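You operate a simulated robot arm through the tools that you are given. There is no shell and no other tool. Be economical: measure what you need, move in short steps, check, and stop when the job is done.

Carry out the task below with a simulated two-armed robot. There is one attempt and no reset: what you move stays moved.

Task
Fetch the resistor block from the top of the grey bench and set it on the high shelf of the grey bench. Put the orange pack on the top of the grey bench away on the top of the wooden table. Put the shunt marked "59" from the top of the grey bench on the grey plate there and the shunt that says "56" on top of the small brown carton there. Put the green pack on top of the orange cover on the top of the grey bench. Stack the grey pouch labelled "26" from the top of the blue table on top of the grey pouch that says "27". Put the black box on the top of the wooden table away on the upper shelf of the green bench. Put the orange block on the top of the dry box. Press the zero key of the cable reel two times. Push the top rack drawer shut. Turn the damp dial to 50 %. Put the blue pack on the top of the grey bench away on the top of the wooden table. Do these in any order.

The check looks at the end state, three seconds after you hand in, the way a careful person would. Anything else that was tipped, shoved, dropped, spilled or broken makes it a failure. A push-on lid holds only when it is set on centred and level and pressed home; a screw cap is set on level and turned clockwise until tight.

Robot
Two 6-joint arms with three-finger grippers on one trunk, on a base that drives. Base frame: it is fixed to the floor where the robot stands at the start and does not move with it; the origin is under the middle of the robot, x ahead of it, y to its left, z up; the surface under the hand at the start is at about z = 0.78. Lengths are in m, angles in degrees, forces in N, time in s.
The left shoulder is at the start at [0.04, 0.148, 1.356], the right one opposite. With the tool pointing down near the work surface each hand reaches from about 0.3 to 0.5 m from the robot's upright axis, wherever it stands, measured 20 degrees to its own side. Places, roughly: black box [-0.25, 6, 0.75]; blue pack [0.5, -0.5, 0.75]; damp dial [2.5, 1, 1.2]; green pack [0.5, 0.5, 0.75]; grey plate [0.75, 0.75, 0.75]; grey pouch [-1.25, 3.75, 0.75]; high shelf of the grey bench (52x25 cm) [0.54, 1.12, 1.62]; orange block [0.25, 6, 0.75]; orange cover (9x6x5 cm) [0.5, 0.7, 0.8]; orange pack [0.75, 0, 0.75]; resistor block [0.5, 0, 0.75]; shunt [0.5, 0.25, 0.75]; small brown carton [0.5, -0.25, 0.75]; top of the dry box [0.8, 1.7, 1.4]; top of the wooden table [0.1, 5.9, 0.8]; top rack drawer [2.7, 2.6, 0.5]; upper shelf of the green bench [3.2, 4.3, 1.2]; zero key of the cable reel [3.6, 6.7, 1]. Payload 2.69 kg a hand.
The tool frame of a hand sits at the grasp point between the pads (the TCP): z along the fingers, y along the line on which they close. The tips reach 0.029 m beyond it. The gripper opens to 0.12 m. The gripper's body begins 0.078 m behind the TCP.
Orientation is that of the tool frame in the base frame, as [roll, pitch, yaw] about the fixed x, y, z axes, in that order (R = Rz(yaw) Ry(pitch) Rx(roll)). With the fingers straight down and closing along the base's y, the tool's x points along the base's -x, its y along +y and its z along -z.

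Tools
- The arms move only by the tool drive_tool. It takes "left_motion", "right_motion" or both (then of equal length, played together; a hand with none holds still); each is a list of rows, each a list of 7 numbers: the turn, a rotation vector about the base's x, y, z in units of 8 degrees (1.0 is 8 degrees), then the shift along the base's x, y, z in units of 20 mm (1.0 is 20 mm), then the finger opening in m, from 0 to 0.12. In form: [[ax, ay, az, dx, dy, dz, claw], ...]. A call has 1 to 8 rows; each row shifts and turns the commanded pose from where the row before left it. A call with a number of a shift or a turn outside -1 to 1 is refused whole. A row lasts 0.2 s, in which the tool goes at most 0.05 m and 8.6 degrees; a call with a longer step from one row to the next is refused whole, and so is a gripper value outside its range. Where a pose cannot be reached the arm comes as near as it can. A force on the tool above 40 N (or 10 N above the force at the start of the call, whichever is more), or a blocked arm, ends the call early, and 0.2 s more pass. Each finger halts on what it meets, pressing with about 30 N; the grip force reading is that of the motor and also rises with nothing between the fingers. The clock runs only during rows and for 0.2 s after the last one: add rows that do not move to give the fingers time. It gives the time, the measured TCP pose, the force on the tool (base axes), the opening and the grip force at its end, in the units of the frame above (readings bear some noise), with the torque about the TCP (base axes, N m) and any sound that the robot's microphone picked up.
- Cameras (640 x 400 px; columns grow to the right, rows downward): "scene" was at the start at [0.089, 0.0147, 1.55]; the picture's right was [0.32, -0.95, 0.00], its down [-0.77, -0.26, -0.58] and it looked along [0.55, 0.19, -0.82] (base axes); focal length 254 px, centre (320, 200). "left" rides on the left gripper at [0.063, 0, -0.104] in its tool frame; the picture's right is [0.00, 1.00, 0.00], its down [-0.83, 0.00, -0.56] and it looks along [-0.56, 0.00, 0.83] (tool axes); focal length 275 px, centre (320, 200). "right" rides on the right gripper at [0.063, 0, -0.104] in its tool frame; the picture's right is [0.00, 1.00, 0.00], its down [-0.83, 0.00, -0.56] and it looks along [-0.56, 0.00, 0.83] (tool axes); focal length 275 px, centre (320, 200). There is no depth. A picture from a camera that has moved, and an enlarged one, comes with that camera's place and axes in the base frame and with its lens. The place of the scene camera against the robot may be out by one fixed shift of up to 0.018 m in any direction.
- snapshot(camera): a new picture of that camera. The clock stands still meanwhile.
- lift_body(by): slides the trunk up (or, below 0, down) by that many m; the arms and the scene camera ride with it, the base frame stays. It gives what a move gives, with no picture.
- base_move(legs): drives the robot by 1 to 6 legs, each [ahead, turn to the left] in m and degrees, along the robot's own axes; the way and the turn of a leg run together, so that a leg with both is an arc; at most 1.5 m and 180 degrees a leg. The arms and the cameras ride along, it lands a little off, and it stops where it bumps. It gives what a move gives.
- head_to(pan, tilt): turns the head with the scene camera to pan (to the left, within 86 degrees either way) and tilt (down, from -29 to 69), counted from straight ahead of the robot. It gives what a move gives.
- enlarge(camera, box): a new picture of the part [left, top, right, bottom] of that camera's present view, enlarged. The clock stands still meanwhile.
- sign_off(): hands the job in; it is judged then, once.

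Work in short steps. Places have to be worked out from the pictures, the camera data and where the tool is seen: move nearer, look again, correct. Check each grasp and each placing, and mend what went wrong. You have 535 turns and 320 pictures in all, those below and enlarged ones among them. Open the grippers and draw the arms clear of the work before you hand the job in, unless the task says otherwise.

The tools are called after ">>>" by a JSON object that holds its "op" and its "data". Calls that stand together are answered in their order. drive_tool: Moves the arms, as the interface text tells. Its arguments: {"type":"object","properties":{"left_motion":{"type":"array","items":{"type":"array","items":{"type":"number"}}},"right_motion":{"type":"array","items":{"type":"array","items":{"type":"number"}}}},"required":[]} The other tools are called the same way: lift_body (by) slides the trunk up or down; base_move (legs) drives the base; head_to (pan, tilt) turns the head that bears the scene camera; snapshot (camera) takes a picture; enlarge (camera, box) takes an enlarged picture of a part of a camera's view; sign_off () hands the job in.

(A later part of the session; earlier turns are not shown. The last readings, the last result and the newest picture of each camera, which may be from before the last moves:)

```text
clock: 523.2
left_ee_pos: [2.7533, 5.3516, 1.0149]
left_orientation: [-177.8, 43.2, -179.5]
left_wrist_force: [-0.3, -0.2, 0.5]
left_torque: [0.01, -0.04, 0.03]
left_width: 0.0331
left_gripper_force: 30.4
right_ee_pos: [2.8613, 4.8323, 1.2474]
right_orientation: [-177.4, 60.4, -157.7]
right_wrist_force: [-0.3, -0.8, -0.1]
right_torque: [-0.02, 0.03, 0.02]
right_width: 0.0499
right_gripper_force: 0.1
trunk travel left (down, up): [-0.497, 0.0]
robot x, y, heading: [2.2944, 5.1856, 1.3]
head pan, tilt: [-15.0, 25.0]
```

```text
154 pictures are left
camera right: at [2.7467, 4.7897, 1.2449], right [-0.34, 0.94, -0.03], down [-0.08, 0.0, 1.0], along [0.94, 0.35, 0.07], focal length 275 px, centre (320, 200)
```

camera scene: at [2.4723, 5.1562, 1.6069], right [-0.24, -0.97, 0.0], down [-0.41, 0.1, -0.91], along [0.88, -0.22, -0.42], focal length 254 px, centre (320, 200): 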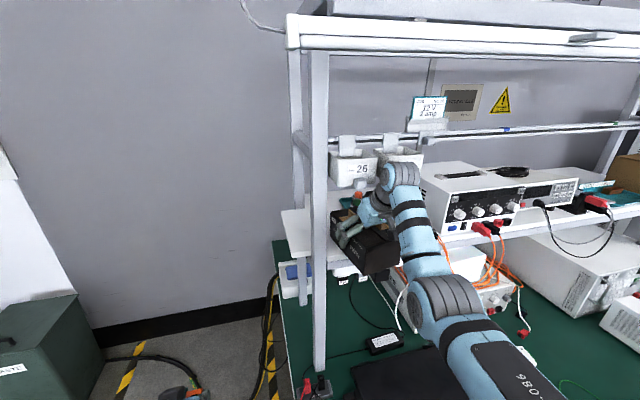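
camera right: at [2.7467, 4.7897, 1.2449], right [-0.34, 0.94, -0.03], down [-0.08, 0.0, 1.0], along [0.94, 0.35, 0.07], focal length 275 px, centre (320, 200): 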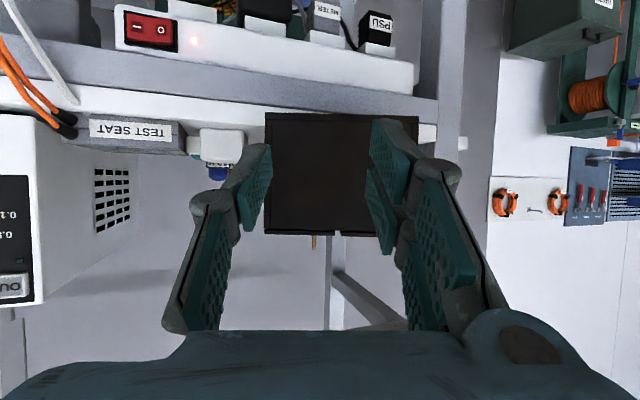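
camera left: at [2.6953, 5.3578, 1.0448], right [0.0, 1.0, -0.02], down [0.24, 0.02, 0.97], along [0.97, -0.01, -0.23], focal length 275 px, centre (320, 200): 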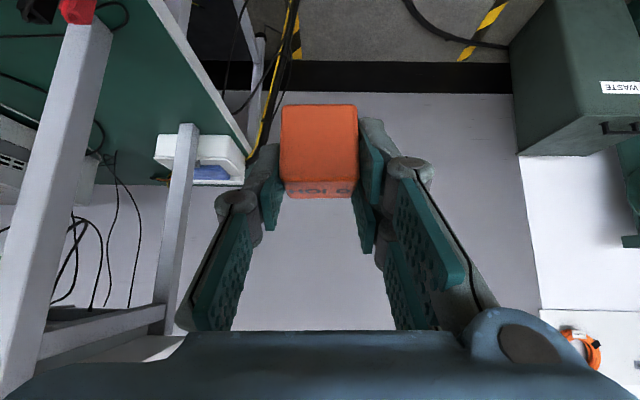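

Recentre on the face (+14 mm lateral) and push along the box axis in small steps.

>>> {"op": "drive_tool", "data": {"right_motion": [[0, 0, 0, -0.1, 0.65, -0.1, 0.05], [0, 0, 0, 0.9, 0.34, -0.1, 0.05], [0, 0, 0, 0.9, 0.34, 0, 0.05], [0, 0, 0, 0.5, 0.19, 0, 0.05], [0, 0, 0, 0, 0, 0, 0.05]]}}

>>> {"op": "snapshot", "data": {"camera": "right"}}

```text
clock: 524.4
left_ee_pos: [2.7625, 5.3513, 1.0109]
left_orientation: [-177.8, 42.6, -179.5]
left_wrist_force: [-0.3, -0.3, -0.9]
left_torque: [0.0, -0.01, 0.01]
left_width: 0.0334
left_gripper_force: 29.9
right_ee_pos: [2.9165, 4.8639, 1.2365]
right_orientation: [-177.8, 59.8, -158.1]
right_wrist_force: [-0.1, -0.8, -0.1]
right_torque: [0.0, -0.01, 0.02]
right_width: 0.0501
right_gripper_force: 0.0
trunk travel left (down, up): [-0.497, 0.0]
robot x, y, heading: [2.2934, 5.1873, 1.0]
head pan, tilt: [-15.0, 25.0]
```

```text
153 pictures are left
camera right: at [2.8023, 4.8216, 1.2351], right [-0.34, 0.94, -0.02], down [-0.07, 0.0, 1.0], along [0.94, 0.35, 0.06], focal length 275 px, centre (320, 200)
```

right: 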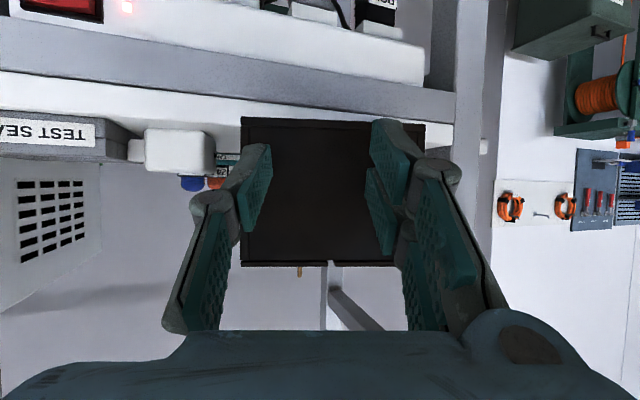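

Contact made and the box is sliding squarely. Push another 0.06.

>>> {"op": "drive_tool", "data": {"right_motion": [[0, 0, 0, 0.8, 0.28, 0, 0.05], [0, 0, 0, 0.8, 0.28, 0, 0.05], [0, 0, 0, 0.8, 0.28, 0, 0.05], [0, 0, 0, 0, 0, 0, 0.05]]}}

>>> {"op": "snapshot", "data": {"camera": "right"}}

>>> {"op": "enlarge", "data": {"camera": "scene", "box": [260, 120, 452, 240]}}

```text
clock: 525.4
left_ee_pos: [2.7619, 5.3515, 1.012]
left_orientation: [-177.8, 42.6, -179.5]
left_wrist_force: [1.0, 0.1, 0.8]
left_torque: [0.04, -0.02, -0.01]
left_width: 0.0332
left_gripper_force: 29.5
right_ee_pos: [2.9643, 4.8796, 1.2378]
right_orientation: [-177.7, 60.1, -158.1]
right_wrist_force: [-0.6, 0.1, -0.4]
right_torque: [-0.01, 0.01, 0.01]
right_width: 0.0498
right_gripper_force: 0.0
trunk travel left (down, up): [-0.497, 0.0]
robot x, y, heading: [2.2953, 5.1876, 1.0]
head pan, tilt: [-15.0, 25.0]
```

```text
152 pictures are left
camera right: at [2.85, 4.8371, 1.2366], right [-0.34, 0.94, -0.02], down [-0.07, 0.0, 1.0], along [0.94, 0.35, 0.07], focal length 275 px, centre (320, 200)
```

right: 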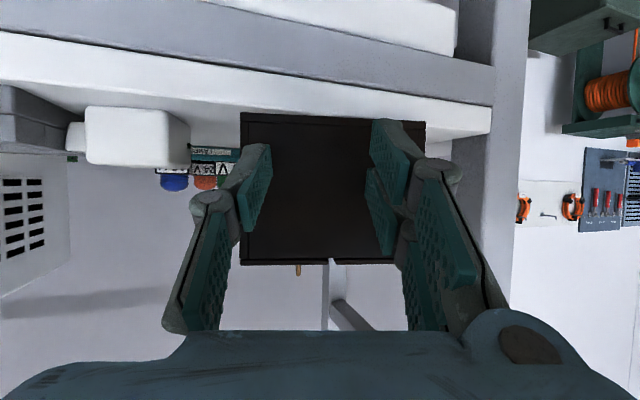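

```text
3.33 times, centred on (356, 180) of scene
camera zoom: at [2.4046, 5.1559, 1.6069], right [-0.24, -0.97, 0.0], down [-0.41, 0.1, -0.91], along [0.88, -0.22, -0.42], focal length 847 px, centre (200, 267)
```

zoom: 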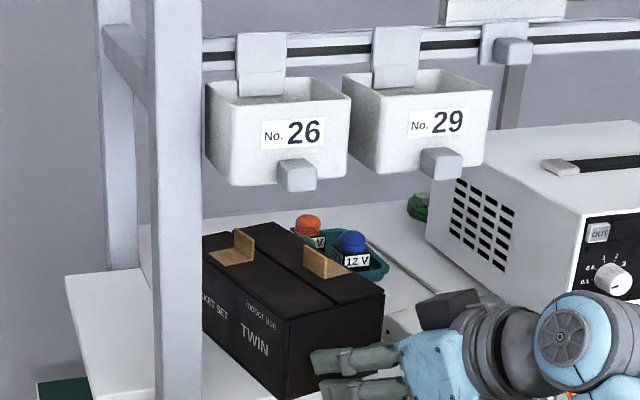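

The near-left corner still overhangs ~2–3 cm (edge ≈3.0). Push 0.03 more.

>>> {"op": "drive_tool", "data": {"right_motion": [[0, 0, 0, 0.7, 0.25, 0, 0.05], [0, 0, 0, 0.7, 0.25, 0, 0.05], [0, 0, 0, 0, 0, 0, 0.05]]}}

>>> {"op": "enlarge", "data": {"camera": "scene", "box": [260, 120, 452, 240]}}

```text
clock: 526.2
left_ee_pos: [2.7619, 5.3511, 1.012]
left_orientation: [-177.7, 42.6, -179.4]
left_wrist_force: [-0.6, 0.3, -0.3]
left_torque: [0.02, 0.01, 0.0]
left_width: 0.0331
left_gripper_force: 30.5
right_ee_pos: [2.9926, 4.889, 1.2394]
right_orientation: [-177.9, 60.0, -158.1]
right_wrist_force: [0.5, 0.3, 0.0]
right_torque: [0.03, -0.02, -0.08]
right_width: 0.0502
right_gripper_force: 0.0
trunk travel left (down, up): [-0.497, 0.0]
robot x, y, heading: [2.2946, 5.1872, 1.1]
head pan, tilt: [-15.0, 25.0]
```

```text
3.33 times, centred on (356, 180) of scene
camera zoom: at [2.4046, 5.1559, 1.6069], right [-0.24, -0.97, 0.0], down [-0.41, 0.1, -0.91], along [0.88, -0.22, -0.42], focal length 847 px, centre (200, 267)
```

zoom: 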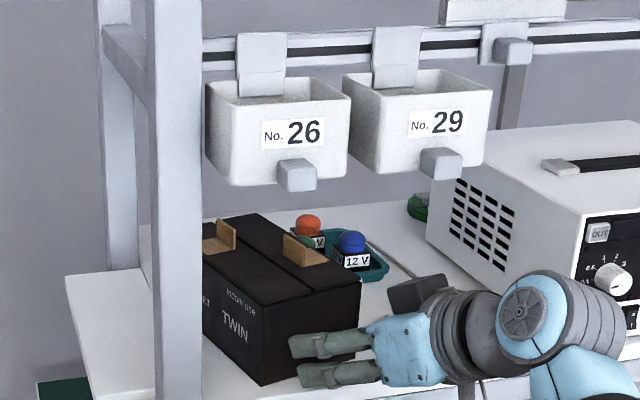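

The box is fully on the shelf. Back out and go to the cable reel for the zero key (right hand is free).

>>> {"op": "base_move", "data": {"legs": [[-0.3, 0], [0, 90], [1.35, 0], [0, -90], [0.5, 0]]}}

>>> {"op": "head_to", "data": {"pan": 0, "tilt": 25}}

>>> {"op": "snapshot", "data": {"camera": "scene"}}

```text
clock: 544.7
left_ee_pos: [2.9549, 6.6899, 1.0122]
left_orientation: [-177.9, 42.7, -179.5]
left_wrist_force: [0.0, -0.8, -0.5]
left_torque: [0.0, 0.01, 0.0]
left_width: 0.033
left_gripper_force: 30.0
right_ee_pos: [3.1842, 6.2283, 1.2414]
right_orientation: [-177.7, 60.0, -158.0]
right_wrist_force: [-0.1, 0.6, 0.4]
right_torque: [0.02, 0.01, 0.01]
right_width: 0.0501
right_gripper_force: 0.0
trunk travel left (down, up): [-0.497, 0.0]
robot x, y, heading: [2.4882, 6.5236, 0.8]
head pan, tilt: [-15.0, 25.0]
```

```text
clock: 545.5
left_ee_pos: [2.9569, 6.6909, 1.011]
left_orientation: [-177.7, 42.6, -179.5]
left_wrist_force: [-0.1, -0.3, 0.8]
left_torque: [0.02, -0.01, -0.01]
left_width: 0.0332
left_gripper_force: 30.5
right_ee_pos: [3.1869, 6.2282, 1.2386]
right_orientation: [-177.8, 59.9, -158.0]
right_wrist_force: [-0.5, 0.2, 0.2]
right_torque: [0.04, 0.0, -0.02]
right_width: 0.0497
right_gripper_force: 0.1
trunk travel left (down, up): [-0.497, 0.0]
robot x, y, heading: [2.4886, 6.5251, 0.9]
head pan, tilt: [0.0, 25.0]
```

```text
149 pictures are left
camera scene: at [2.6023, 6.5192, 1.6069], right [0.02, -1.0, 0.0], down [-0.42, -0.01, -0.91], along [0.91, 0.02, -0.42], focal length 254 px, centre (320, 200)
```

scene: 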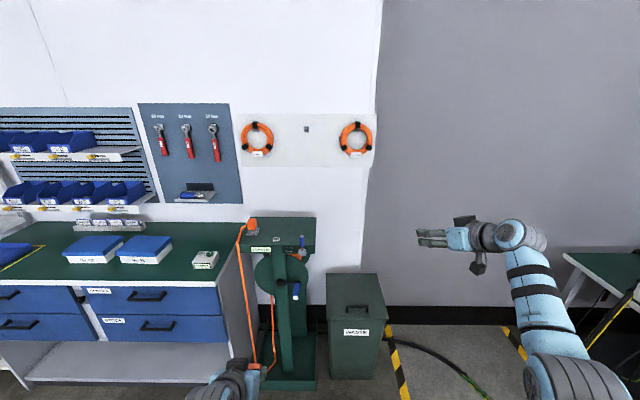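

>>> {"op": "enlarge", "data": {"camera": "scene", "box": [180, 205, 340, 305]}}

```text
4.00 times, centred on (260, 255) of scene
camera zoom: at [2.6023, 6.5192, 1.6069], right [0.02, -1.0, 0.0], down [-0.42, -0.01, -0.91], along [0.91, 0.02, -0.42], focal length 1017 px, centre (560, -20)
```

zoom: 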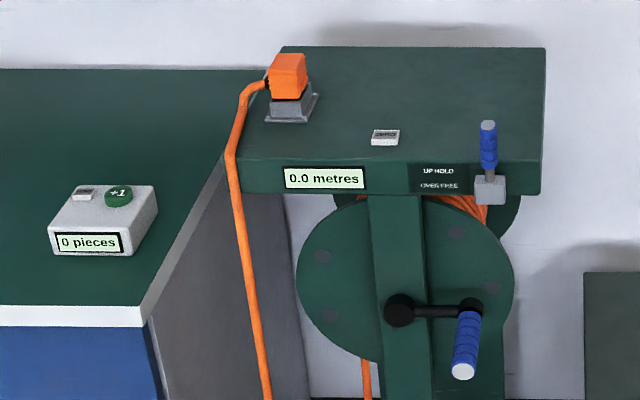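

The zero key is the small white key above the "0.0 metres" display, ≈(3.5, 6.72). Convert the right hand to near tool-down with closed fingers in free space first; raise the left a bit.

>>> {"op": "drive_tool", "data": {"left_motion": [[0, 0, 0, 0, 0, 0.5, 0.02], [0, 0, 0, 0, 0, 0.5, 0.02], [0, 0, 0, 0, 0, 0.5, 0.02], [0, 0, 0, 0, 0, 0.5, 0.02], [0, 0, 0, 0, 0, 0.5, 0.02], [0, 0, 0, 0, 0, 0, 0.02], [0, 0, 0, 0, 0, 0, 0.02], [0, 0, 0, 0, 0, 0, 0.02]], "right_motion": [[-0.35, 0.87, -0.3, -0.7, 0, -0.9, 0.0], [-0.35, 0.87, -0.3, -0.7, 0, -0.9, 0.0], [-0.35, 0.87, -0.3, -0.7, 0, -0.9, 0.0], [-0.35, 0.87, -0.3, -0.7, 0, -0.9, 0.0], [-0.35, 0.87, -0.3, -0.7, 0, -0.9, 0.0], [-0.35, 0.87, -0.3, -0.7, 0, -0.9, 0.0], [-0.35, 0.87, -0.3, -0.7, 0, -0.9, 0.0], [-0.2, 0.4, -0.3, -0.7, 0, -0.9, 0.0]]}}

>>> {"op": "base_move", "data": {"legs": [[0, 90], [0.34, 0], [0, -90], [0.3, 0]]}}

>>> {"op": "snapshot", "data": {"camera": "right"}}

>>> {"op": "snapshot", "data": {"camera": "scene"}}

```text
clock: 547.3
left_ee_pos: [2.9566, 6.6975, 1.0579]
left_orientation: [-178.9, 42.4, 180.0]
left_wrist_force: [0.2, -0.3, -0.5]
left_torque: [0.01, 0.01, -0.02]
left_width: 0.0331
left_gripper_force: 30.0
right_ee_pos: [3.0745, 6.2287, 1.096]
right_orientation: [-169.3, 4.4, -173.9]
right_wrist_force: [0.7, 0.4, 1.0]
right_torque: [0.01, -0.02, 0.02]
right_width: 0.0
right_gripper_force: 28.3
trunk travel left (down, up): [-0.497, 0.0]
robot x, y, heading: [2.4886, 6.5278, 0.7]
head pan, tilt: [0.0, 25.0]
```

```text
clock: 558.7
left_ee_pos: [3.2686, 7.0113, 1.0622]
left_orientation: [-179.0, 42.8, 177.6]
left_wrist_force: [0.0, 1.1, -0.6]
left_torque: [0.01, -0.02, 0.0]
left_width: 0.0327
left_gripper_force: 30.1
right_ee_pos: [3.3676, 6.5394, 1.0976]
right_orientation: [-169.3, 4.8, -176.1]
right_wrist_force: [-0.1, -0.2, 0.3]
right_torque: [-0.01, -0.06, 0.0]
right_width: 0.0001
right_gripper_force: 28.5
trunk travel left (down, up): [-0.497, 0.0]
robot x, y, heading: [2.7952, 6.855, -1.0]
head pan, tilt: [0.0, 25.0]
```

```text
147 pictures are left
camera right: at [3.2947, 6.5528, 1.1946], right [-0.05, 0.98, -0.18], down [0.78, 0.16, 0.61], along [0.63, -0.11, -0.77], focal length 275 px, centre (320, 200)
```

right: 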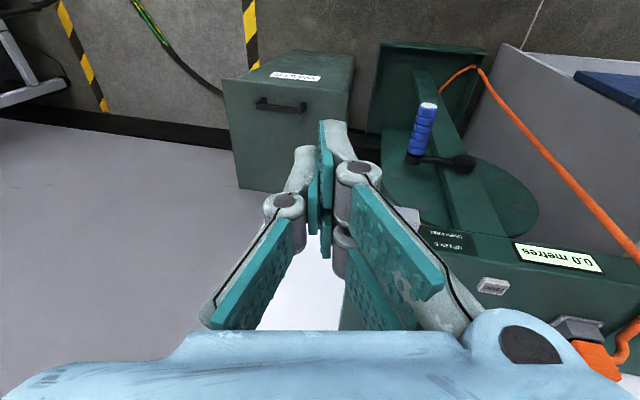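

```text
146 pictures are left
camera scene: at [2.9054, 6.8482, 1.6072], right [-0.02, -1.0, 0.0], down [-0.42, 0.01, -0.91], along [0.91, -0.02, -0.42], focal length 254 px, centre (320, 200)
```

scene: 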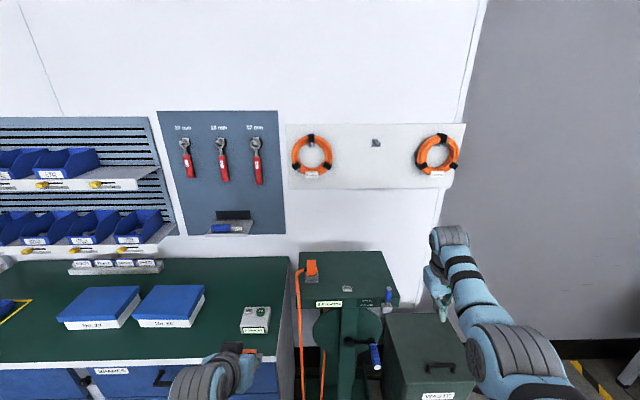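

Triangulated: zero key ≈(3.577, 6.738, z≈0.96). Straighten the tool, move +y, then drive in 0.18.

>>> {"op": "drive_tool", "data": {"right_motion": [[0.7, 0.3, -0.25, 0, 1, 0, 0.0], [0.64, 0.3, -0.24, 0, 1, 0, 0.0], [0, 0, 0, 0, 1, 0, 0.0], [0, 0, 0, 0, 1, 0, 0.0], [0, 0, 0, 0, 1, 0, 0.0], [0, 0, 0, 0, 1, 0, 0.0], [0, 0, 0, 0, 1, 0, 0.0], [0, 0, 0, 0, 1, 0, 0.0]]}}

>>> {"op": "base_move", "data": {"legs": [[0.17, 0]]}}

>>> {"op": "snapshot", "data": {"camera": "right"}}

```text
clock: 560.5
left_ee_pos: [3.2717, 7.0123, 1.0608]
left_orientation: [-179.0, 42.5, 177.6]
left_wrist_force: [0.9, 0.5, -0.6]
left_torque: [-0.01, 0.03, -0.02]
left_width: 0.0331
left_gripper_force: 29.8
right_ee_pos: [3.3607, 6.7012, 1.096]
right_orientation: [179.8, 0.0, 179.5]
right_wrist_force: [0.3, 0.3, 1.0]
right_torque: [0.0, -0.01, 0.05]
right_width: 0.0002
right_gripper_force: 28.2
right hand out of reach, approached as far as the arm can: row 2
trunk travel left (down, up): [-0.497, 0.0]
robot x, y, heading: [2.7961, 6.8623, -1.2]
head pan, tilt: [0.0, 25.0]
```

```text
clock: 562.0
left_ee_pos: [3.4342, 7.0096, 1.0616]
left_orientation: [-179.1, 42.8, 177.7]
left_wrist_force: [1.0, -0.5, -0.6]
left_torque: [0.0, -0.03, -0.01]
left_width: 0.0332
left_gripper_force: 30.7
right_ee_pos: [3.5239, 6.6969, 1.0986]
right_orientation: [179.7, 0.3, 179.5]
right_wrist_force: [0.0, -0.2, -0.5]
right_torque: [-0.02, -0.03, 0.0]
right_width: 0.0
right_gripper_force: 28.6
trunk travel left (down, up): [-0.497, 0.0]
robot x, y, heading: [2.9641, 6.8589, -1.2]
head pan, tilt: [0.0, 25.0]
```

```text
145 pictures are left
camera right: at [3.4612, 6.6971, 1.2029], right [0.0, 1.0, 0.0], down [0.83, -0.01, 0.56], along [0.56, 0.0, -0.83], focal length 275 px, centre (320, 200)
```

right: 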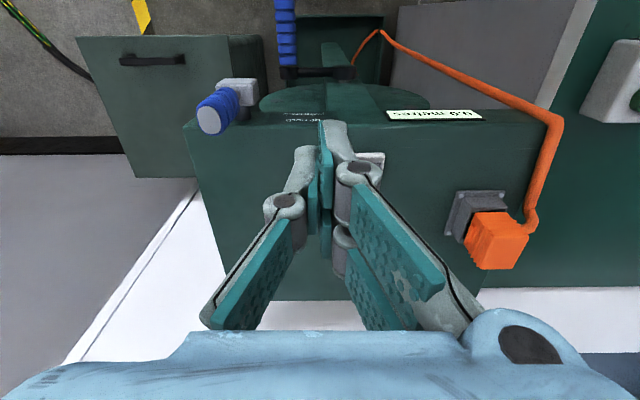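

Key at ≈(3.577, 6.745). Move over it and come down to just above.

>>> {"op": "drive_tool", "data": {"right_motion": [[0, 0, 0, 0.9, 0.8, -0.5, 0.0], [0, 0, 0, 0.9, 0.8, -1, 0.0], [0, 0, 0, 0.85, 0.8, -1, 0.0], [0, 0, 0, 0, 0, -1, 0.0], [0, 0, 0, 0, 0, -1, 0.0], [0, 0, 0, 0, 0, 0, 0.0]]}}

>>> {"op": "snapshot", "data": {"camera": "right"}}

>>> {"op": "enlarge", "data": {"camera": "scene", "box": [280, 230, 440, 330]}}

```text
clock: 563.4
left_ee_pos: [3.437, 7.0097, 1.0602]
left_orientation: [-179.2, 42.7, 177.6]
left_wrist_force: [-0.2, 0.5, -0.2]
left_torque: [0.02, -0.01, 0.01]
left_width: 0.0333
left_gripper_force: 29.9
right_ee_pos: [3.5118, 6.7225, 1.025]
right_orientation: [179.7, 0.0, 179.4]
right_wrist_force: [0.2, 0.0, 0.2]
right_torque: [0.04, -0.01, -0.02]
right_width: 0.0001
right_gripper_force: 28.1
right hand out of reach, approached as far as the arm can: row 1, 2, 3, 5
trunk travel left (down, up): [-0.497, 0.0]
robot x, y, heading: [2.9645, 6.8551, -1.1]
head pan, tilt: [0.0, 25.0]
```

```text
144 pictures are left
camera right: at [3.4483, 6.723, 1.1296], right [0.0, 1.0, 0.0], down [0.83, -0.01, 0.56], along [0.56, 0.0, -0.83], focal length 275 px, centre (320, 200)
```

right: 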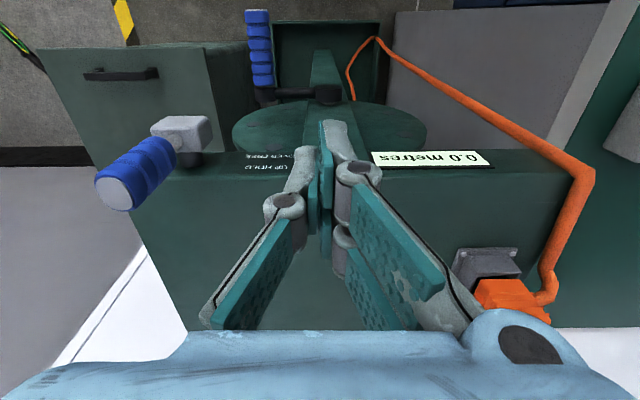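

```text
4.00 times, centred on (360, 280) of scene
camera zoom: at [3.0766, 6.8451, 1.6069], right [-0.02, -1.0, 0.0], down [-0.42, 0.01, -0.91], along [0.91, -0.02, -0.42], focal length 1017 px, centre (160, -120)
```

zoom: 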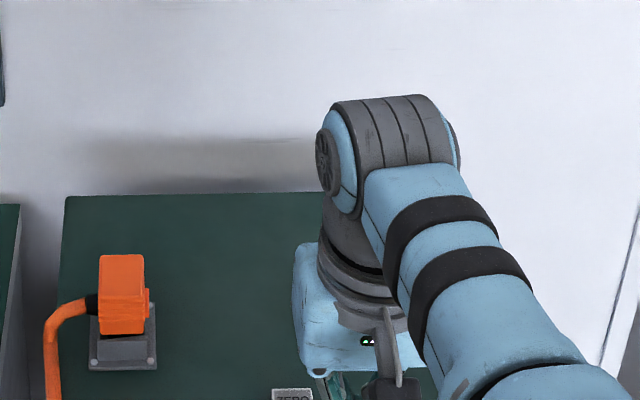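

Out of reach by a few cm; drive 0.07 closer.

>>> {"op": "base_move", "data": {"legs": [[0.07, 0]]}}

>>> {"op": "head_to", "data": {"pan": 0, "tilt": 45}}

>>> {"op": "snapshot", "data": {"camera": "right"}}

>>> {"op": "enlarge", "data": {"camera": "scene", "box": [250, 140, 442, 260]}}

```text
clock: 564.4
left_ee_pos: [3.4947, 7.0102, 1.0609]
left_orientation: [-179.5, 42.7, 177.6]
left_wrist_force: [0.2, -0.1, -1.9]
left_torque: [-0.04, -0.09, -0.04]
left_width: 0.0331
left_gripper_force: 30.3
right_ee_pos: [3.5746, 6.7224, 1.0287]
right_orientation: [179.7, 0.7, 179.8]
right_wrist_force: [-1.4, 0.5, -0.3]
right_torque: [0.01, -0.13, -0.01]
right_width: 0.0
right_gripper_force: 28.5
trunk travel left (down, up): [-0.497, 0.0]
robot x, y, heading: [3.0331, 6.8572, -1.2]
head pan, tilt: [0.0, 25.0]
```

```text
clock: 565.2
left_ee_pos: [3.4986, 7.0104, 1.0591]
left_orientation: [-179.5, 42.5, 177.6]
left_wrist_force: [-0.5, 0.0, -0.8]
left_torque: [-0.01, -0.06, 0.03]
left_width: 0.0331
left_gripper_force: 30.3
right_ee_pos: [3.5791, 6.7234, 1.0275]
right_orientation: [179.7, 0.4, 179.7]
right_wrist_force: [-0.3, 0.0, -0.3]
right_torque: [0.01, -0.01, -0.04]
right_width: 0.0001
right_gripper_force: 28.2
trunk travel left (down, up): [-0.497, 0.0]
robot x, y, heading: [3.0327, 6.8527, -1.0]
head pan, tilt: [0.0, 45.0]
```

```text
142 pictures are left
camera right: at [3.5144, 6.723, 1.1317], right [0.0, 1.0, 0.0], down [0.83, 0.0, 0.56], along [0.56, 0.0, -0.83], focal length 275 px, centre (320, 200)
```

right: 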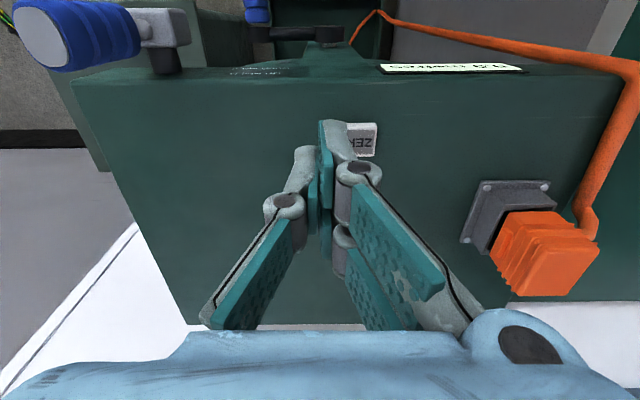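

```text
3.33 times, centred on (346, 200) of scene
camera zoom: at [3.131, 6.8441, 1.5767], right [-0.02, -1.0, 0.0], down [-0.7, 0.01, -0.71], along [0.71, -0.01, -0.7], focal length 847 px, centre (233, 200)
```

zoom: 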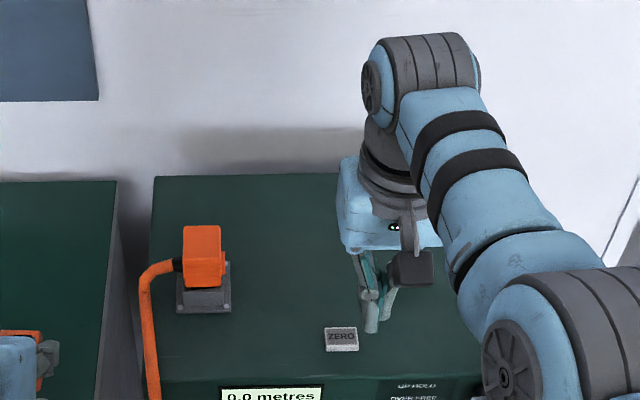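

ZERO key ≈(3.586, 6.748). Align and lower to just above it.

>>> {"op": "drive_tool", "data": {"right_motion": [[0, 0, 0, 0.35, 0.6, 0, 0.0], [0, 0, 0, 0, 0.65, -0.5, 0.0], [0, 0, 0, 0, 0, -0.6, 0.0], [0, 0, 0, 0, 0, 0, 0.0]]}}

>>> {"op": "enlarge", "data": {"camera": "scene", "box": [282, 190, 410, 270]}}

>>> {"op": "snapshot", "data": {"camera": "right"}}

```text
clock: 566.2
left_ee_pos: [3.503, 7.0093, 1.0569]
left_orientation: [-179.5, 42.2, 177.6]
left_wrist_force: [-0.1, 0.3, -1.1]
left_torque: [0.02, 0.0, -0.01]
left_width: 0.0333
left_gripper_force: 30.4
right_ee_pos: [3.5769, 6.7436, 1.0071]
right_orientation: [179.7, 0.2, 179.6]
right_wrist_force: [-0.2, -0.7, 0.4]
right_torque: [0.0, 0.07, -0.02]
right_width: 0.0004
right_gripper_force: 28.6
right hand out of reach, approached as far as the arm can: row 1, 2
trunk travel left (down, up): [-0.497, 0.0]
robot x, y, heading: [3.0329, 6.8562, -1.1]
head pan, tilt: [0.0, 45.0]
```

```text
5.00 times, centred on (346, 230) of scene
camera zoom: at [3.1376, 6.8437, 1.5762], right [-0.02, -1.0, 0.0], down [-0.71, 0.01, -0.71], along [0.71, -0.01, -0.71], focal length 1271 px, centre (190, 50)
```

zoom: 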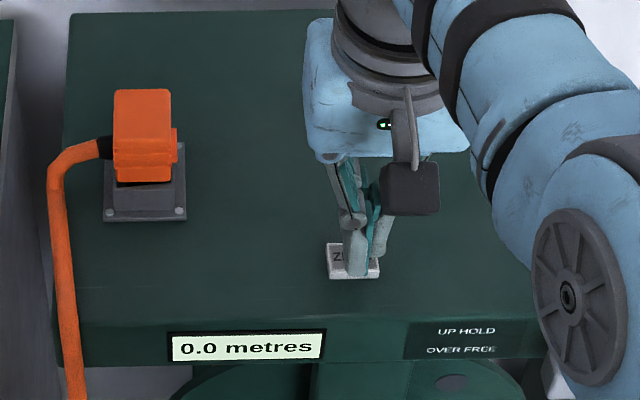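

```text
139 pictures are left
camera right: at [3.514, 6.7435, 1.1104], right [0.0, 1.0, 0.01], down [0.83, 0.0, 0.56], along [0.56, 0.0, -0.83], focal length 275 px, centre (320, 200)
```

right: 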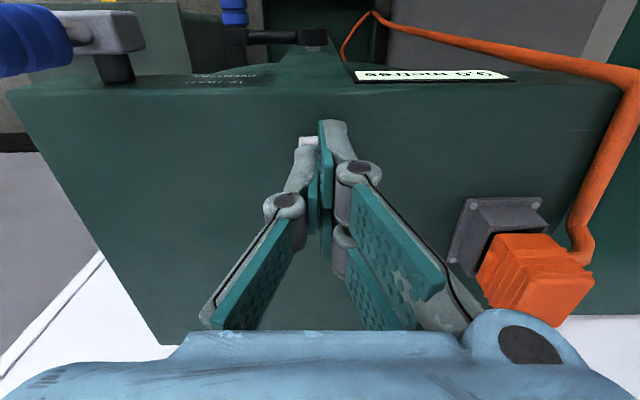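

Tip is over the key. Press down in small steps, watching force.

>>> {"op": "drive_tool", "data": {"right_motion": [[0, 0, 0, 0.2, -0.1, -0.3, 0.0], [0, 0, 0, 0, 0, -0.25, 0.0]]}}

```text
clock: 566.8
left_ee_pos: [3.5023, 7.01, 1.0563]
left_orientation: [-179.4, 42.2, 177.5]
left_wrist_force: [0.3, -0.7, 0.4]
left_torque: [0.02, 0.0, -0.01]
left_width: 0.0332
left_gripper_force: 29.8
right_ee_pos: [3.5764, 6.7433, 1.001]
right_orientation: [179.6, 0.2, 179.6]
right_wrist_force: [0.8, -0.1, -0.5]
right_torque: [-0.01, -0.01, 0.02]
right_width: 0.0001
right_gripper_force: 28.2
right hand out of reach, approached as far as the arm can: row 1
trunk travel left (down, up): [-0.497, 0.0]
robot x, y, heading: [3.0356, 6.8509, -1.2]
head pan, tilt: [0.0, 45.0]
```

Gain reach margin: raise the arm 0.03 and lower the trunk 0.03.

>>> {"op": "drive_tool", "data": {"right_motion": [[0, 0, 0, 0.2, 0, 1, 0.0], [0, 0, 0, 0.1, -0.1, 0.5, 0.0]]}}

>>> {"op": "lift_body", "data": {"by": -0.03}}

>>> {"op": "drive_tool", "data": {"right_motion": [[0, 0, 0, 0.2, -0.1, -0.1, 0.0], [0, 0, 0, 0, 0, -0.15, 0.0]]}}

```text
clock: 567.4
left_ee_pos: [3.5024, 7.0117, 1.0573]
left_orientation: [-179.4, 42.1, 177.7]
left_wrist_force: [-0.2, 0.4, 0.6]
left_torque: [-0.01, 0.0, -0.01]
left_width: 0.0331
left_gripper_force: 29.8
right_ee_pos: [3.5826, 6.7424, 1.0305]
right_orientation: [179.6, 0.2, 179.7]
right_wrist_force: [0.9, 0.3, 0.7]
right_torque: [0.01, 0.0, -0.02]
right_width: 0.0002
right_gripper_force: 28.2
trunk travel left (down, up): [-0.497, 0.0]
robot x, y, heading: [3.0383, 6.8565, -1.2]
head pan, tilt: [0.0, 45.0]
```

```text
clock: 568.1
left_ee_pos: [3.5024, 7.0097, 1.0282]
left_orientation: [-179.3, 42.3, 177.6]
left_wrist_force: [-0.4, 0.5, -0.4]
left_torque: [0.0, 0.02, -0.01]
left_width: 0.0333
left_gripper_force: 30.0
right_ee_pos: [3.5833, 6.7424, 1.0016]
right_orientation: [179.6, 0.3, 179.6]
right_wrist_force: [0.2, 0.1, -1.3]
right_torque: [0.0, 0.03, 0.02]
right_width: 0.0002
right_gripper_force: 28.1
trunk travel left (down, up): [-0.467, 0.03]
robot x, y, heading: [3.036, 6.858, -1.3]
head pan, tilt: [0.0, 45.0]
```

```text
clock: 568.8
left_ee_pos: [3.5016, 7.0098, 1.0281]
left_orientation: [-179.4, 42.2, 177.6]
left_wrist_force: [-0.1, -0.6, 0.1]
left_torque: [0.01, 0.0, 0.01]
left_width: 0.0331
left_gripper_force: 29.5
right_ee_pos: [3.5852, 6.7391, 0.9983]
right_orientation: [179.8, 0.2, 179.6]
right_wrist_force: [0.0, 0.2, -0.5]
right_torque: [0.01, 0.0, 0.02]
right_width: 0.0
right_gripper_force: 28.3
right hand out of reach, approached as far as the arm can: row 1
trunk travel left (down, up): [-0.467, 0.03]
robot x, y, heading: [3.0311, 6.852, -1.1]
head pan, tilt: [0.0, 45.0]
```

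>>> {"op": "drive_tool", "data": {"right_motion": [[0, 0, 0, 0, 0.1, -0.12, 0.0], [0, 0, 0, 0, 0, 0, 0.0]]}}

>>> {"op": "enlarge", "data": {"camera": "scene", "box": [282, 190, 410, 270]}}

```text
clock: 569.4
left_ee_pos: [3.5029, 7.0093, 1.0282]
left_orientation: [-179.3, 42.1, 177.6]
left_wrist_force: [-0.4, 0.4, -0.4]
left_torque: [0.0, 0.02, 0.01]
left_width: 0.0334
left_gripper_force: 30.2
right_ee_pos: [3.583, 6.7403, 0.9954]
right_orientation: [179.7, 0.3, 179.6]
right_wrist_force: [0.6, -0.1, 0.5]
right_torque: [0.01, 0.02, 0.02]
right_width: 0.0
right_gripper_force: 28.7
trunk travel left (down, up): [-0.467, 0.03]
robot x, y, heading: [3.0359, 6.8544, -1.1]
head pan, tilt: [0.0, 45.0]
```

```text
5.00 times, centred on (346, 230) of scene
camera zoom: at [3.1367, 6.844, 1.5474], right [-0.02, -1.0, 0.0], down [-0.71, 0.01, -0.71], along [0.71, -0.01, -0.71], focal length 1271 px, centre (190, 50)
```

zoom: 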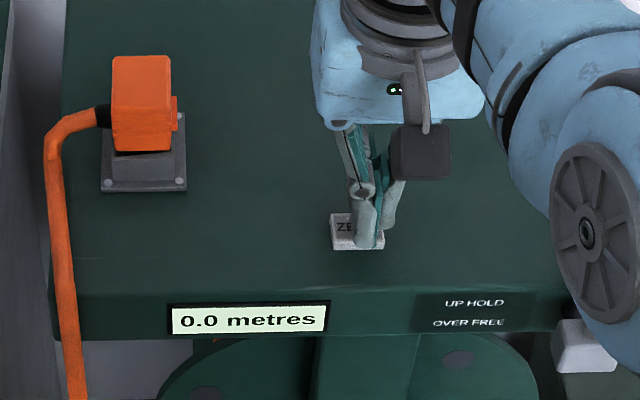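

>>> {"op": "drive_tool", "data": {"right_motion": [[0, 0, 0, 0, 0.2, -0.1, 0.0], [0, 0, 0, 0, 0, -0.1, 0.0]]}}

>>> {"op": "drive_tool", "data": {"right_motion": [[0, 0, 0, 0, 0, -0.1, 0.0], [0, 0, 0, 0, 0, -0.05, 0.0]]}}

```text
clock: 570.0
left_ee_pos: [3.5028, 7.0101, 1.0294]
left_orientation: [-179.5, 42.2, 177.6]
left_wrist_force: [0.4, 0.6, 0.3]
left_torque: [0.01, 0.02, 0.01]
left_width: 0.0334
left_gripper_force: 30.0
right_ee_pos: [3.5824, 6.7442, 0.9925]
right_orientation: [179.7, 0.2, 179.6]
right_wrist_force: [-0.2, -0.7, 0.9]
right_torque: [0.0, -0.01, -0.03]
right_width: 0.0
right_gripper_force: 29.0
trunk travel left (down, up): [-0.467, 0.03]
robot x, y, heading: [3.0349, 6.856, -1.1]
head pan, tilt: [0.0, 45.0]
```

```text
clock: 570.5
left_ee_pos: [3.5017, 7.0112, 1.0283]
left_orientation: [-179.4, 42.3, 177.6]
left_wrist_force: [0.5, 0.4, 0.1]
left_torque: [-0.02, -0.04, 0.02]
left_width: 0.0331
left_gripper_force: 30.2
right_ee_pos: [3.581, 6.7433, 0.9896]
right_orientation: [179.7, 0.2, 179.5]
right_wrist_force: [-0.1, -0.3, 0.1]
right_torque: [-0.02, 0.02, -0.02]
right_width: 0.0
right_gripper_force: 29.0
trunk travel left (down, up): [-0.467, 0.03]
robot x, y, heading: [3.035, 6.853, -1.1]
head pan, tilt: [0.0, 45.0]
```

>>> {"op": "drive_tool", "data": {"right_motion": [[0, 0, 0, 0, 0, -0.1, 0.0], [0, 0, 0, 0, 0, -0.1, 0.0]]}}

>>> {"op": "drive_tool", "data": {"right_motion": [[0, 0, 0, 0, 0, -0.1, 0.0], [0, 0, 0, 0, 0, -0.1, 0.0]]}}

```text
clock: 571.1
left_ee_pos: [3.5019, 7.0108, 1.0294]
left_orientation: [-179.4, 42.2, 177.5]
left_wrist_force: [0.6, 0.3, -0.7]
left_torque: [-0.02, -0.03, 0.02]
left_width: 0.0334
left_gripper_force: 30.0
right_ee_pos: [3.5802, 6.7428, 0.9877]
right_orientation: [179.8, 0.2, 179.6]
right_wrist_force: [-0.1, 0.0, -0.2]
right_torque: [0.02, -0.03, 0.02]
right_width: 0.0
right_gripper_force: 28.5
right hand out of reach, approached as far as the arm can: row 1
trunk travel left (down, up): [-0.467, 0.03]
robot x, y, heading: [3.0332, 6.8552, -1.1]
head pan, tilt: [0.0, 45.0]
```

```text
clock: 571.8
left_ee_pos: [3.5031, 7.0098, 1.0293]
left_orientation: [-179.4, 42.2, 177.6]
left_wrist_force: [0.5, -0.6, 0.1]
left_torque: [0.02, 0.02, 0.01]
left_width: 0.033
left_gripper_force: 30.2
right_ee_pos: [3.5786, 6.7427, 0.9831]
right_orientation: [179.7, 0.1, 179.5]
right_wrist_force: [0.1, 0.4, -0.6]
right_torque: [-0.01, 0.0, -0.02]
right_width: 0.0001
right_gripper_force: 28.6
trunk travel left (down, up): [-0.467, 0.03]
robot x, y, heading: [3.0327, 6.8553, -1.0]
head pan, tilt: [0.0, 45.0]
```

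>>> {"op": "enlarge", "data": {"camera": "scene", "box": [300, 205, 380, 255]}}

>>> {"op": "snapshot", "data": {"camera": "right"}}

```text
8.00 times, centred on (340, 230) of scene
camera zoom: at [3.1365, 6.844, 1.5474], right [-0.02, -1.0, 0.0], down [-0.71, 0.01, -0.71], along [0.71, -0.01, -0.71], focal length 2033 px, centre (160, -40)
```

zoom: 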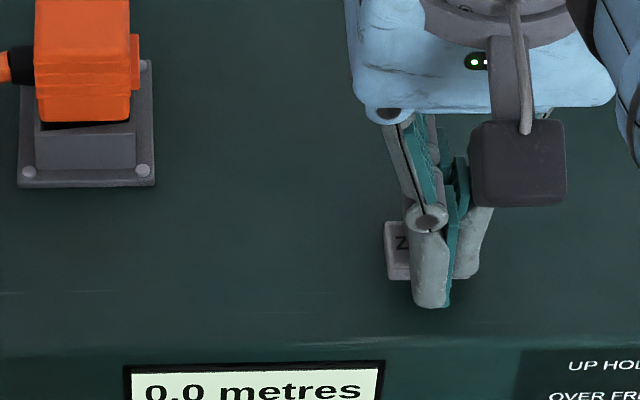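

```text
136 pictures are left
camera right: at [3.5155, 6.7423, 1.0875], right [0.0, 1.0, 0.01], down [0.83, -0.01, 0.56], along [0.56, 0.0, -0.83], focal length 275 px, centre (320, 200)
```

right: 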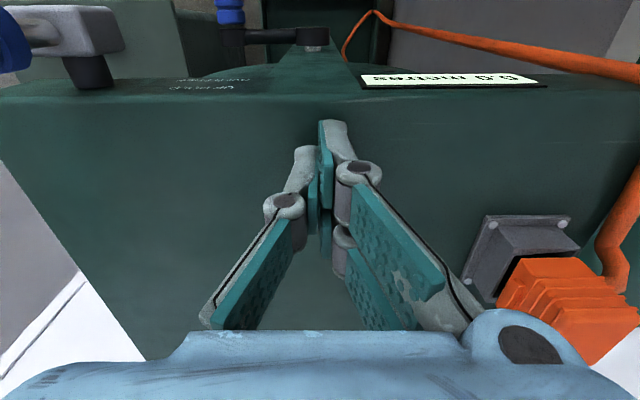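

The tip is just in front of the key; the key is ~2 cm further in x (≈3.60). Raise, drive 0.025 in, and re-check.

>>> {"op": "drive_tool", "data": {"right_motion": [[0, 0, 0, 0, 0, 1, 0.0], [0, 0, 0, 0, 0, 0.2, 0.0]]}}

>>> {"op": "base_move", "data": {"legs": [[0.03, 0]]}}

>>> {"op": "drive_tool", "data": {"right_motion": [[0, 0, 0, 0, 0, 0, 0.0], [0, 0, 0, 0, 0, 0, 0.0]]}}

>>> {"op": "enlarge", "data": {"camera": "scene", "box": [300, 205, 380, 255]}}

```text
clock: 572.4
left_ee_pos: [3.5023, 7.0105, 1.0294]
left_orientation: [-179.4, 42.3, 177.6]
left_wrist_force: [0.0, 0.0, 0.1]
left_torque: [0.01, -0.03, 0.02]
left_width: 0.0331
left_gripper_force: 29.7
right_ee_pos: [3.5802, 6.7434, 1.0066]
right_orientation: [179.8, 0.1, 179.6]
right_wrist_force: [-0.8, 0.8, -0.1]
right_torque: [0.02, -0.02, -0.02]
right_width: 0.0001
right_gripper_force: 28.4
trunk travel left (down, up): [-0.467, 0.03]
robot x, y, heading: [3.0331, 6.8559, -0.9]
head pan, tilt: [0.0, 45.0]
```

```text
clock: 573.2
left_ee_pos: [3.5261, 7.0111, 1.0317]
left_orientation: [-179.4, 42.6, 177.5]
left_wrist_force: [-0.6, -0.1, 0.3]
left_torque: [0.0, -0.07, 0.01]
left_width: 0.0332
left_gripper_force: 30.1
right_ee_pos: [3.6049, 6.7437, 1.0103]
right_orientation: [179.7, 0.6, 179.7]
right_wrist_force: [-0.5, 0.5, 1.7]
right_torque: [0.0, -0.06, -0.02]
right_width: 0.0003
right_gripper_force: 28.2
trunk travel left (down, up): [-0.467, 0.03]
robot x, y, heading: [3.0645, 6.8561, -1.0]
head pan, tilt: [0.0, 45.0]
```

```text
clock: 573.8
left_ee_pos: [3.5318, 7.0112, 1.0297]
left_orientation: [-179.5, 42.3, 177.4]
left_wrist_force: [0.1, 0.5, -0.7]
left_torque: [-0.02, -0.03, 0.0]
left_width: 0.0332
left_gripper_force: 29.9
right_ee_pos: [3.6095, 6.7431, 1.0078]
right_orientation: [179.7, 0.2, 179.6]
right_wrist_force: [0.5, -0.9, -0.7]
right_torque: [-0.03, -0.02, 0.03]
right_width: 0.0
right_gripper_force: 29.1
trunk travel left (down, up): [-0.467, 0.03]
robot x, y, heading: [3.0643, 6.8562, -0.9]
head pan, tilt: [0.0, 45.0]
```

```text
8.00 times, centred on (340, 230) of scene
camera zoom: at [3.165, 6.8434, 1.5475], right [-0.02, -1.0, 0.0], down [-0.71, 0.01, -0.71], along [0.71, -0.01, -0.71], focal length 2033 px, centre (160, -40)
```

zoom: 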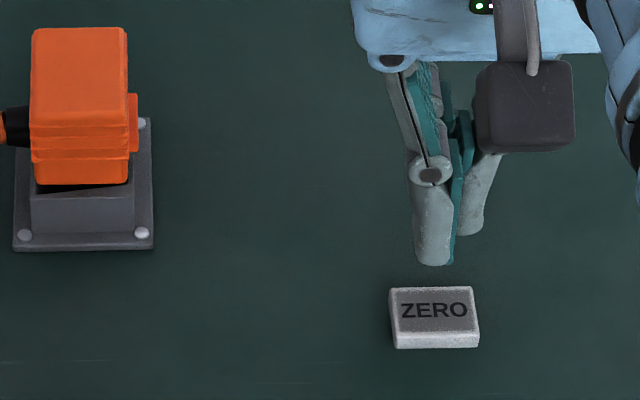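

Combining both cameras: key top ≈(3.592, 6.744, 0.937). Move −0.017 x and come down in steps.

>>> {"op": "drive_tool", "data": {"right_motion": [[0, 0, 0, -0.85, 0, -0.5, 0.0], [0, 0, 0, 0, 0, -0.6, 0.0], [0, 0, 0, 0, 0, -0.6, 0.0], [0, 0, 0, 0, 0, 0, 0.0]]}}

>>> {"op": "enlarge", "data": {"camera": "scene", "box": [300, 205, 380, 255]}}

```text
clock: 574.8
left_ee_pos: [3.5294, 7.0097, 1.0311]
left_orientation: [-179.4, 42.5, 177.5]
left_wrist_force: [0.9, 0.5, -0.3]
left_torque: [0.0, -0.02, -0.03]
left_width: 0.0331
left_gripper_force: 30.3
right_ee_pos: [3.593, 6.7427, 0.9748]
right_orientation: [179.7, 0.8, 179.6]
right_wrist_force: [9.5, -3.2, 32.9]
right_torque: [-0.02, 0.23, -0.01]
right_width: 0.0058
right_gripper_force: 28.7
trunk travel left (down, up): [-0.467, 0.03]
robot x, y, heading: [3.0629, 6.8551, -1.2]
head pan, tilt: [0.0, 45.0]
heard: click
```

```text
8.00 times, centred on (340, 230) of scene
camera zoom: at [3.1632, 6.844, 1.5479], right [-0.02, -1.0, 0.0], down [-0.71, 0.01, -0.71], along [0.71, -0.01, -0.71], focal length 2033 px, centre (160, -40)
```

zoom: 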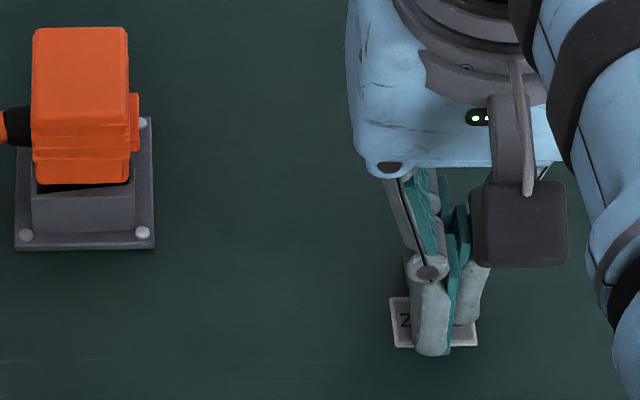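

"Click" heard: first press done. Rise 1.5 cm to release, then press once more.

>>> {"op": "drive_tool", "data": {"right_motion": [[0, 0, 0, 0, 0, 0.6, 0.0], [0, 0, 0, 0, 0, 0.5, 0.0], [0, 0, 0, 0, 0, 0, 0.0]]}}

```text
clock: 575.6
left_ee_pos: [3.5331, 7.011, 1.0282]
left_orientation: [-179.4, 42.3, 177.5]
left_wrist_force: [0.9, -0.3, -0.3]
left_torque: [-0.01, 0.01, -0.04]
left_width: 0.033
left_gripper_force: 30.2
right_ee_pos: [3.5938, 6.7432, 0.9937]
right_orientation: [179.7, 0.2, 179.6]
right_wrist_force: [-0.3, 0.4, -0.1]
right_torque: [0.0, 0.01, 0.02]
right_width: 0.0
right_gripper_force: 27.9
trunk travel left (down, up): [-0.467, 0.03]
robot x, y, heading: [3.067, 6.8532, -1.1]
head pan, tilt: [0.0, 45.0]
```

>>> {"op": "drive_tool", "data": {"right_motion": [[0, 0, 0, 0, 0, -0.5, 0.0], [0, 0, 0, 0, 0, -0.5, 0.0], [0, 0, 0, 0, 0, 0, 0.0]]}}

>>> {"op": "drive_tool", "data": {"right_motion": [[0, 0, 0, 0, 0, 1, 0.0], [0, 0, 0, 0, 0, 1, 0.0], [0, 0, 0, 0, 0, 1, 0.0], [0, 0, 0, 0, 0, 0, 0.0]]}}

>>> {"op": "enlarge", "data": {"camera": "scene", "box": [250, 180, 410, 280]}}

```text
clock: 576.4
left_ee_pos: [3.531, 7.0096, 1.0294]
left_orientation: [-179.3, 42.3, 177.5]
left_wrist_force: [0.2, 0.1, -1.6]
left_torque: [0.0, -0.01, 0.03]
left_width: 0.0329
left_gripper_force: 29.8
right_ee_pos: [3.5925, 6.7428, 0.9755]
right_orientation: [179.6, 0.3, 179.6]
right_wrist_force: [3.5, -2.0, 15.0]
right_torque: [-0.02, 0.04, 0.0]
right_width: 0.0061
right_gripper_force: 28.2
trunk travel left (down, up): [-0.467, 0.03]
robot x, y, heading: [3.0648, 6.8528, -1.2]
head pan, tilt: [0.0, 45.0]
heard: click
```

```text
clock: 577.4
left_ee_pos: [3.5318, 7.0096, 1.0284]
left_orientation: [-179.4, 42.2, 177.6]
left_wrist_force: [0.5, 0.5, 0.0]
left_torque: [-0.02, 0.01, 0.0]
left_width: 0.033
left_gripper_force: 29.8
right_ee_pos: [3.594, 6.742, 1.0347]
right_orientation: [179.8, 0.0, 179.6]
right_wrist_force: [-0.7, 0.1, -0.5]
right_torque: [0.01, 0.01, 0.02]
right_width: 0.0001
right_gripper_force: 28.4
trunk travel left (down, up): [-0.467, 0.03]
robot x, y, heading: [3.0616, 6.8552, -1.4]
head pan, tilt: [0.0, 45.0]
```

```text
4.00 times, centred on (330, 230) of scene
camera zoom: at [3.1673, 6.8433, 1.5473], right [-0.02, -1.0, 0.0], down [-0.71, 0.01, -0.71], along [0.71, -0.01, -0.71], focal length 1017 px, centre (280, 80)
```

zoom: 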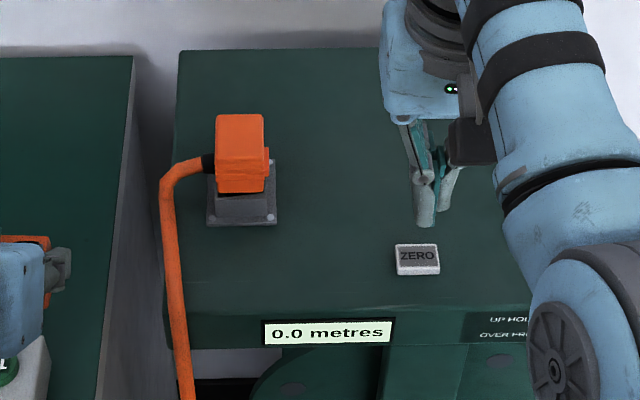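

Two clicks: the zero key has been pressed twice. Now travel south for the rack drawer, dial and dry box.

>>> {"op": "lift_body", "data": {"by": 0.03}}

>>> {"op": "base_move", "data": {"legs": [[-0.96, 0], [0, -89], [1.4, 0], [0.55, 0], [0, -90], [1.15, 0]]}}

>>> {"op": "base_move", "data": {"legs": [[0, 90]]}}

>>> {"op": "head_to", "data": {"pan": 15, "tilt": 25}}

>>> {"op": "snapshot", "data": {"camera": "scene"}}

```text
clock: 578.1
left_ee_pos: [3.5324, 7.0088, 1.0588]
left_orientation: [-179.4, 42.3, 177.5]
left_wrist_force: [0.4, 0.3, -0.1]
left_torque: [-0.01, -0.02, -0.03]
left_width: 0.0331
left_gripper_force: 30.0
right_ee_pos: [3.5938, 6.7416, 1.0646]
right_orientation: [179.6, 0.2, 179.6]
right_wrist_force: [0.2, -0.1, 0.1]
right_torque: [0.02, 0.0, -0.01]
right_width: 0.0
right_gripper_force: 28.6
trunk travel left (down, up): [-0.497, 0.0]
robot x, y, heading: [3.0653, 6.8525, -1.2]
head pan, tilt: [0.0, 45.0]
```

```text
clock: 605.5
left_ee_pos: [0.5212, 4.7657, 1.0587]
left_orientation: [-179.3, 42.4, -2.2]
left_wrist_force: [0.0, 0.0, -0.5]
left_torque: [0.0, -0.01, 0.03]
left_width: 0.0332
left_gripper_force: 30.0
right_ee_pos: [0.4588, 5.0325, 1.0645]
right_orientation: [179.8, 0.2, -0.1]
right_wrist_force: [-0.7, -0.1, -0.4]
right_torque: [0.03, 0.02, 0.01]
right_width: 0.0003
right_gripper_force: 28.7
trunk travel left (down, up): [-0.497, 0.0]
robot x, y, heading: [0.9893, 4.9242, 179.1]
head pan, tilt: [0.0, 45.0]
```

```text
clock: 609.8
left_ee_pos: [1.1488, 4.4601, 1.0576]
left_orientation: [-179.4, 42.3, 88.4]
left_wrist_force: [0.2, -0.1, -0.7]
left_torque: [0.01, 0.02, -0.01]
left_width: 0.0333
left_gripper_force: 30.3
right_ee_pos: [0.8827, 4.3945, 1.0645]
right_orientation: [179.7, 0.2, 90.4]
right_wrist_force: [0.0, 1.1, -0.5]
right_torque: [0.01, 0.06, 0.01]
right_width: 0.0
right_gripper_force: 28.3
trunk travel left (down, up): [-0.497, 0.0]
robot x, y, heading: [0.9846, 4.9215, -90.3]
head pan, tilt: [0.0, 45.0]
```

```text
clock: 610.6
left_ee_pos: [1.1506, 4.4599, 1.0582]
left_orientation: [-179.5, 42.3, 88.3]
left_wrist_force: [-0.1, 0.0, 0.6]
left_torque: [0.0, -0.01, 0.03]
left_width: 0.0332
left_gripper_force: 29.5
right_ee_pos: [0.883, 4.3949, 1.0646]
right_orientation: [179.7, 0.1, 90.4]
right_wrist_force: [-0.2, -0.6, -0.3]
right_torque: [0.02, -0.01, 0.01]
right_width: 0.0001
right_gripper_force: 28.9
trunk travel left (down, up): [-0.497, 0.0]
robot x, y, heading: [0.9845, 4.924, -90.0]
head pan, tilt: [15.0, 25.0]
```

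```text
132 pictures are left
camera scene: at [1.0109, 4.807, 1.6068], right [-0.97, -0.25, 0.0], down [-0.11, 0.41, -0.91], along [0.23, -0.88, -0.42], focal length 254 px, centre (320, 200)
```

scene: 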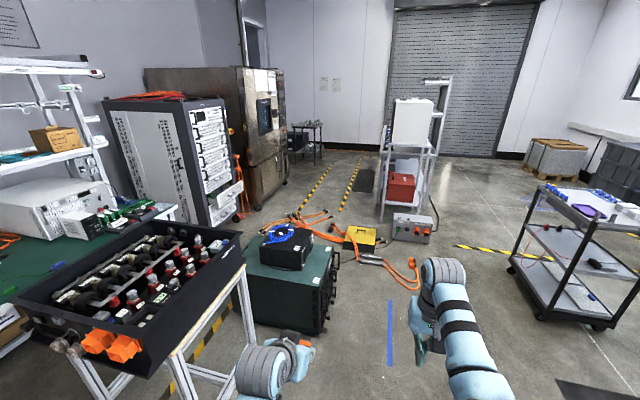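

I see the dry box (white cabinet on a stand), rack and chamber. Next go to the blue table for the pouches with the free right hand.

>>> {"op": "base_move", "data": {"legs": [[0, -52], [1.35, 0], [0, -38]]}}

>>> {"op": "head_to", "data": {"pan": 0, "tilt": 30}}

>>> {"op": "snapshot", "data": {"camera": "scene"}}

```text
clock: 621.5
left_ee_pos: [-0.5624, 3.9383, 1.0574]
left_orientation: [-179.5, 42.2, -2.2]
left_wrist_force: [0.4, -0.2, 0.1]
left_torque: [0.01, 0.03, 0.01]
left_width: 0.0331
left_gripper_force: 29.6
right_ee_pos: [-0.6253, 4.2053, 1.0643]
right_orientation: [179.7, 0.2, -0.1]
right_wrist_force: [-0.2, -0.2, 0.7]
right_torque: [0.01, -0.01, -0.01]
right_width: 0.0001
right_gripper_force: 28.6
trunk travel left (down, up): [-0.497, 0.0]
robot x, y, heading: [-0.0944, 4.0963, 179.2]
head pan, tilt: [15.0, 25.0]
```

```text
clock: 622.3
left_ee_pos: [-0.5622, 3.9391, 1.0577]
left_orientation: [-179.5, 42.2, -2.3]
left_wrist_force: [0.9, -0.3, -0.3]
left_torque: [-0.01, -0.02, -0.02]
left_width: 0.0329
left_gripper_force: 30.5
right_ee_pos: [-0.6248, 4.2052, 1.0644]
right_orientation: [179.8, 0.2, -0.1]
right_wrist_force: [0.3, 0.3, -0.1]
right_torque: [0.01, 0.01, 0.0]
right_width: 0.0002
right_gripper_force: 28.6
trunk travel left (down, up): [-0.497, 0.0]
robot x, y, heading: [-0.0958, 4.0978, 179.1]
head pan, tilt: [0.0, 30.0]
```

```text
131 pictures are left
camera scene: at [-0.2065, 4.0897, 1.5989], right [0.01, 1.0, 0.0], down [0.5, -0.01, -0.87], along [-0.87, 0.01, -0.5], focal length 254 px, centre (320, 200)
```

scene: 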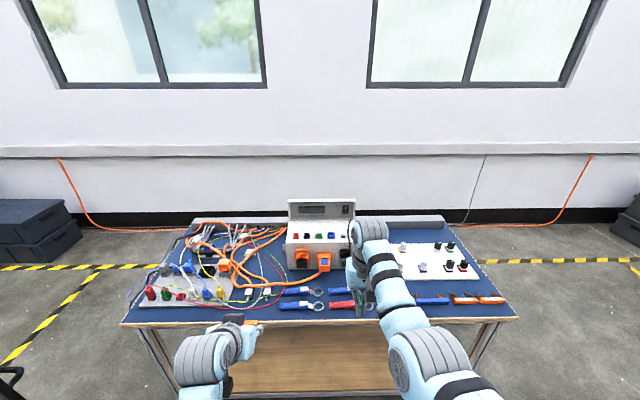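

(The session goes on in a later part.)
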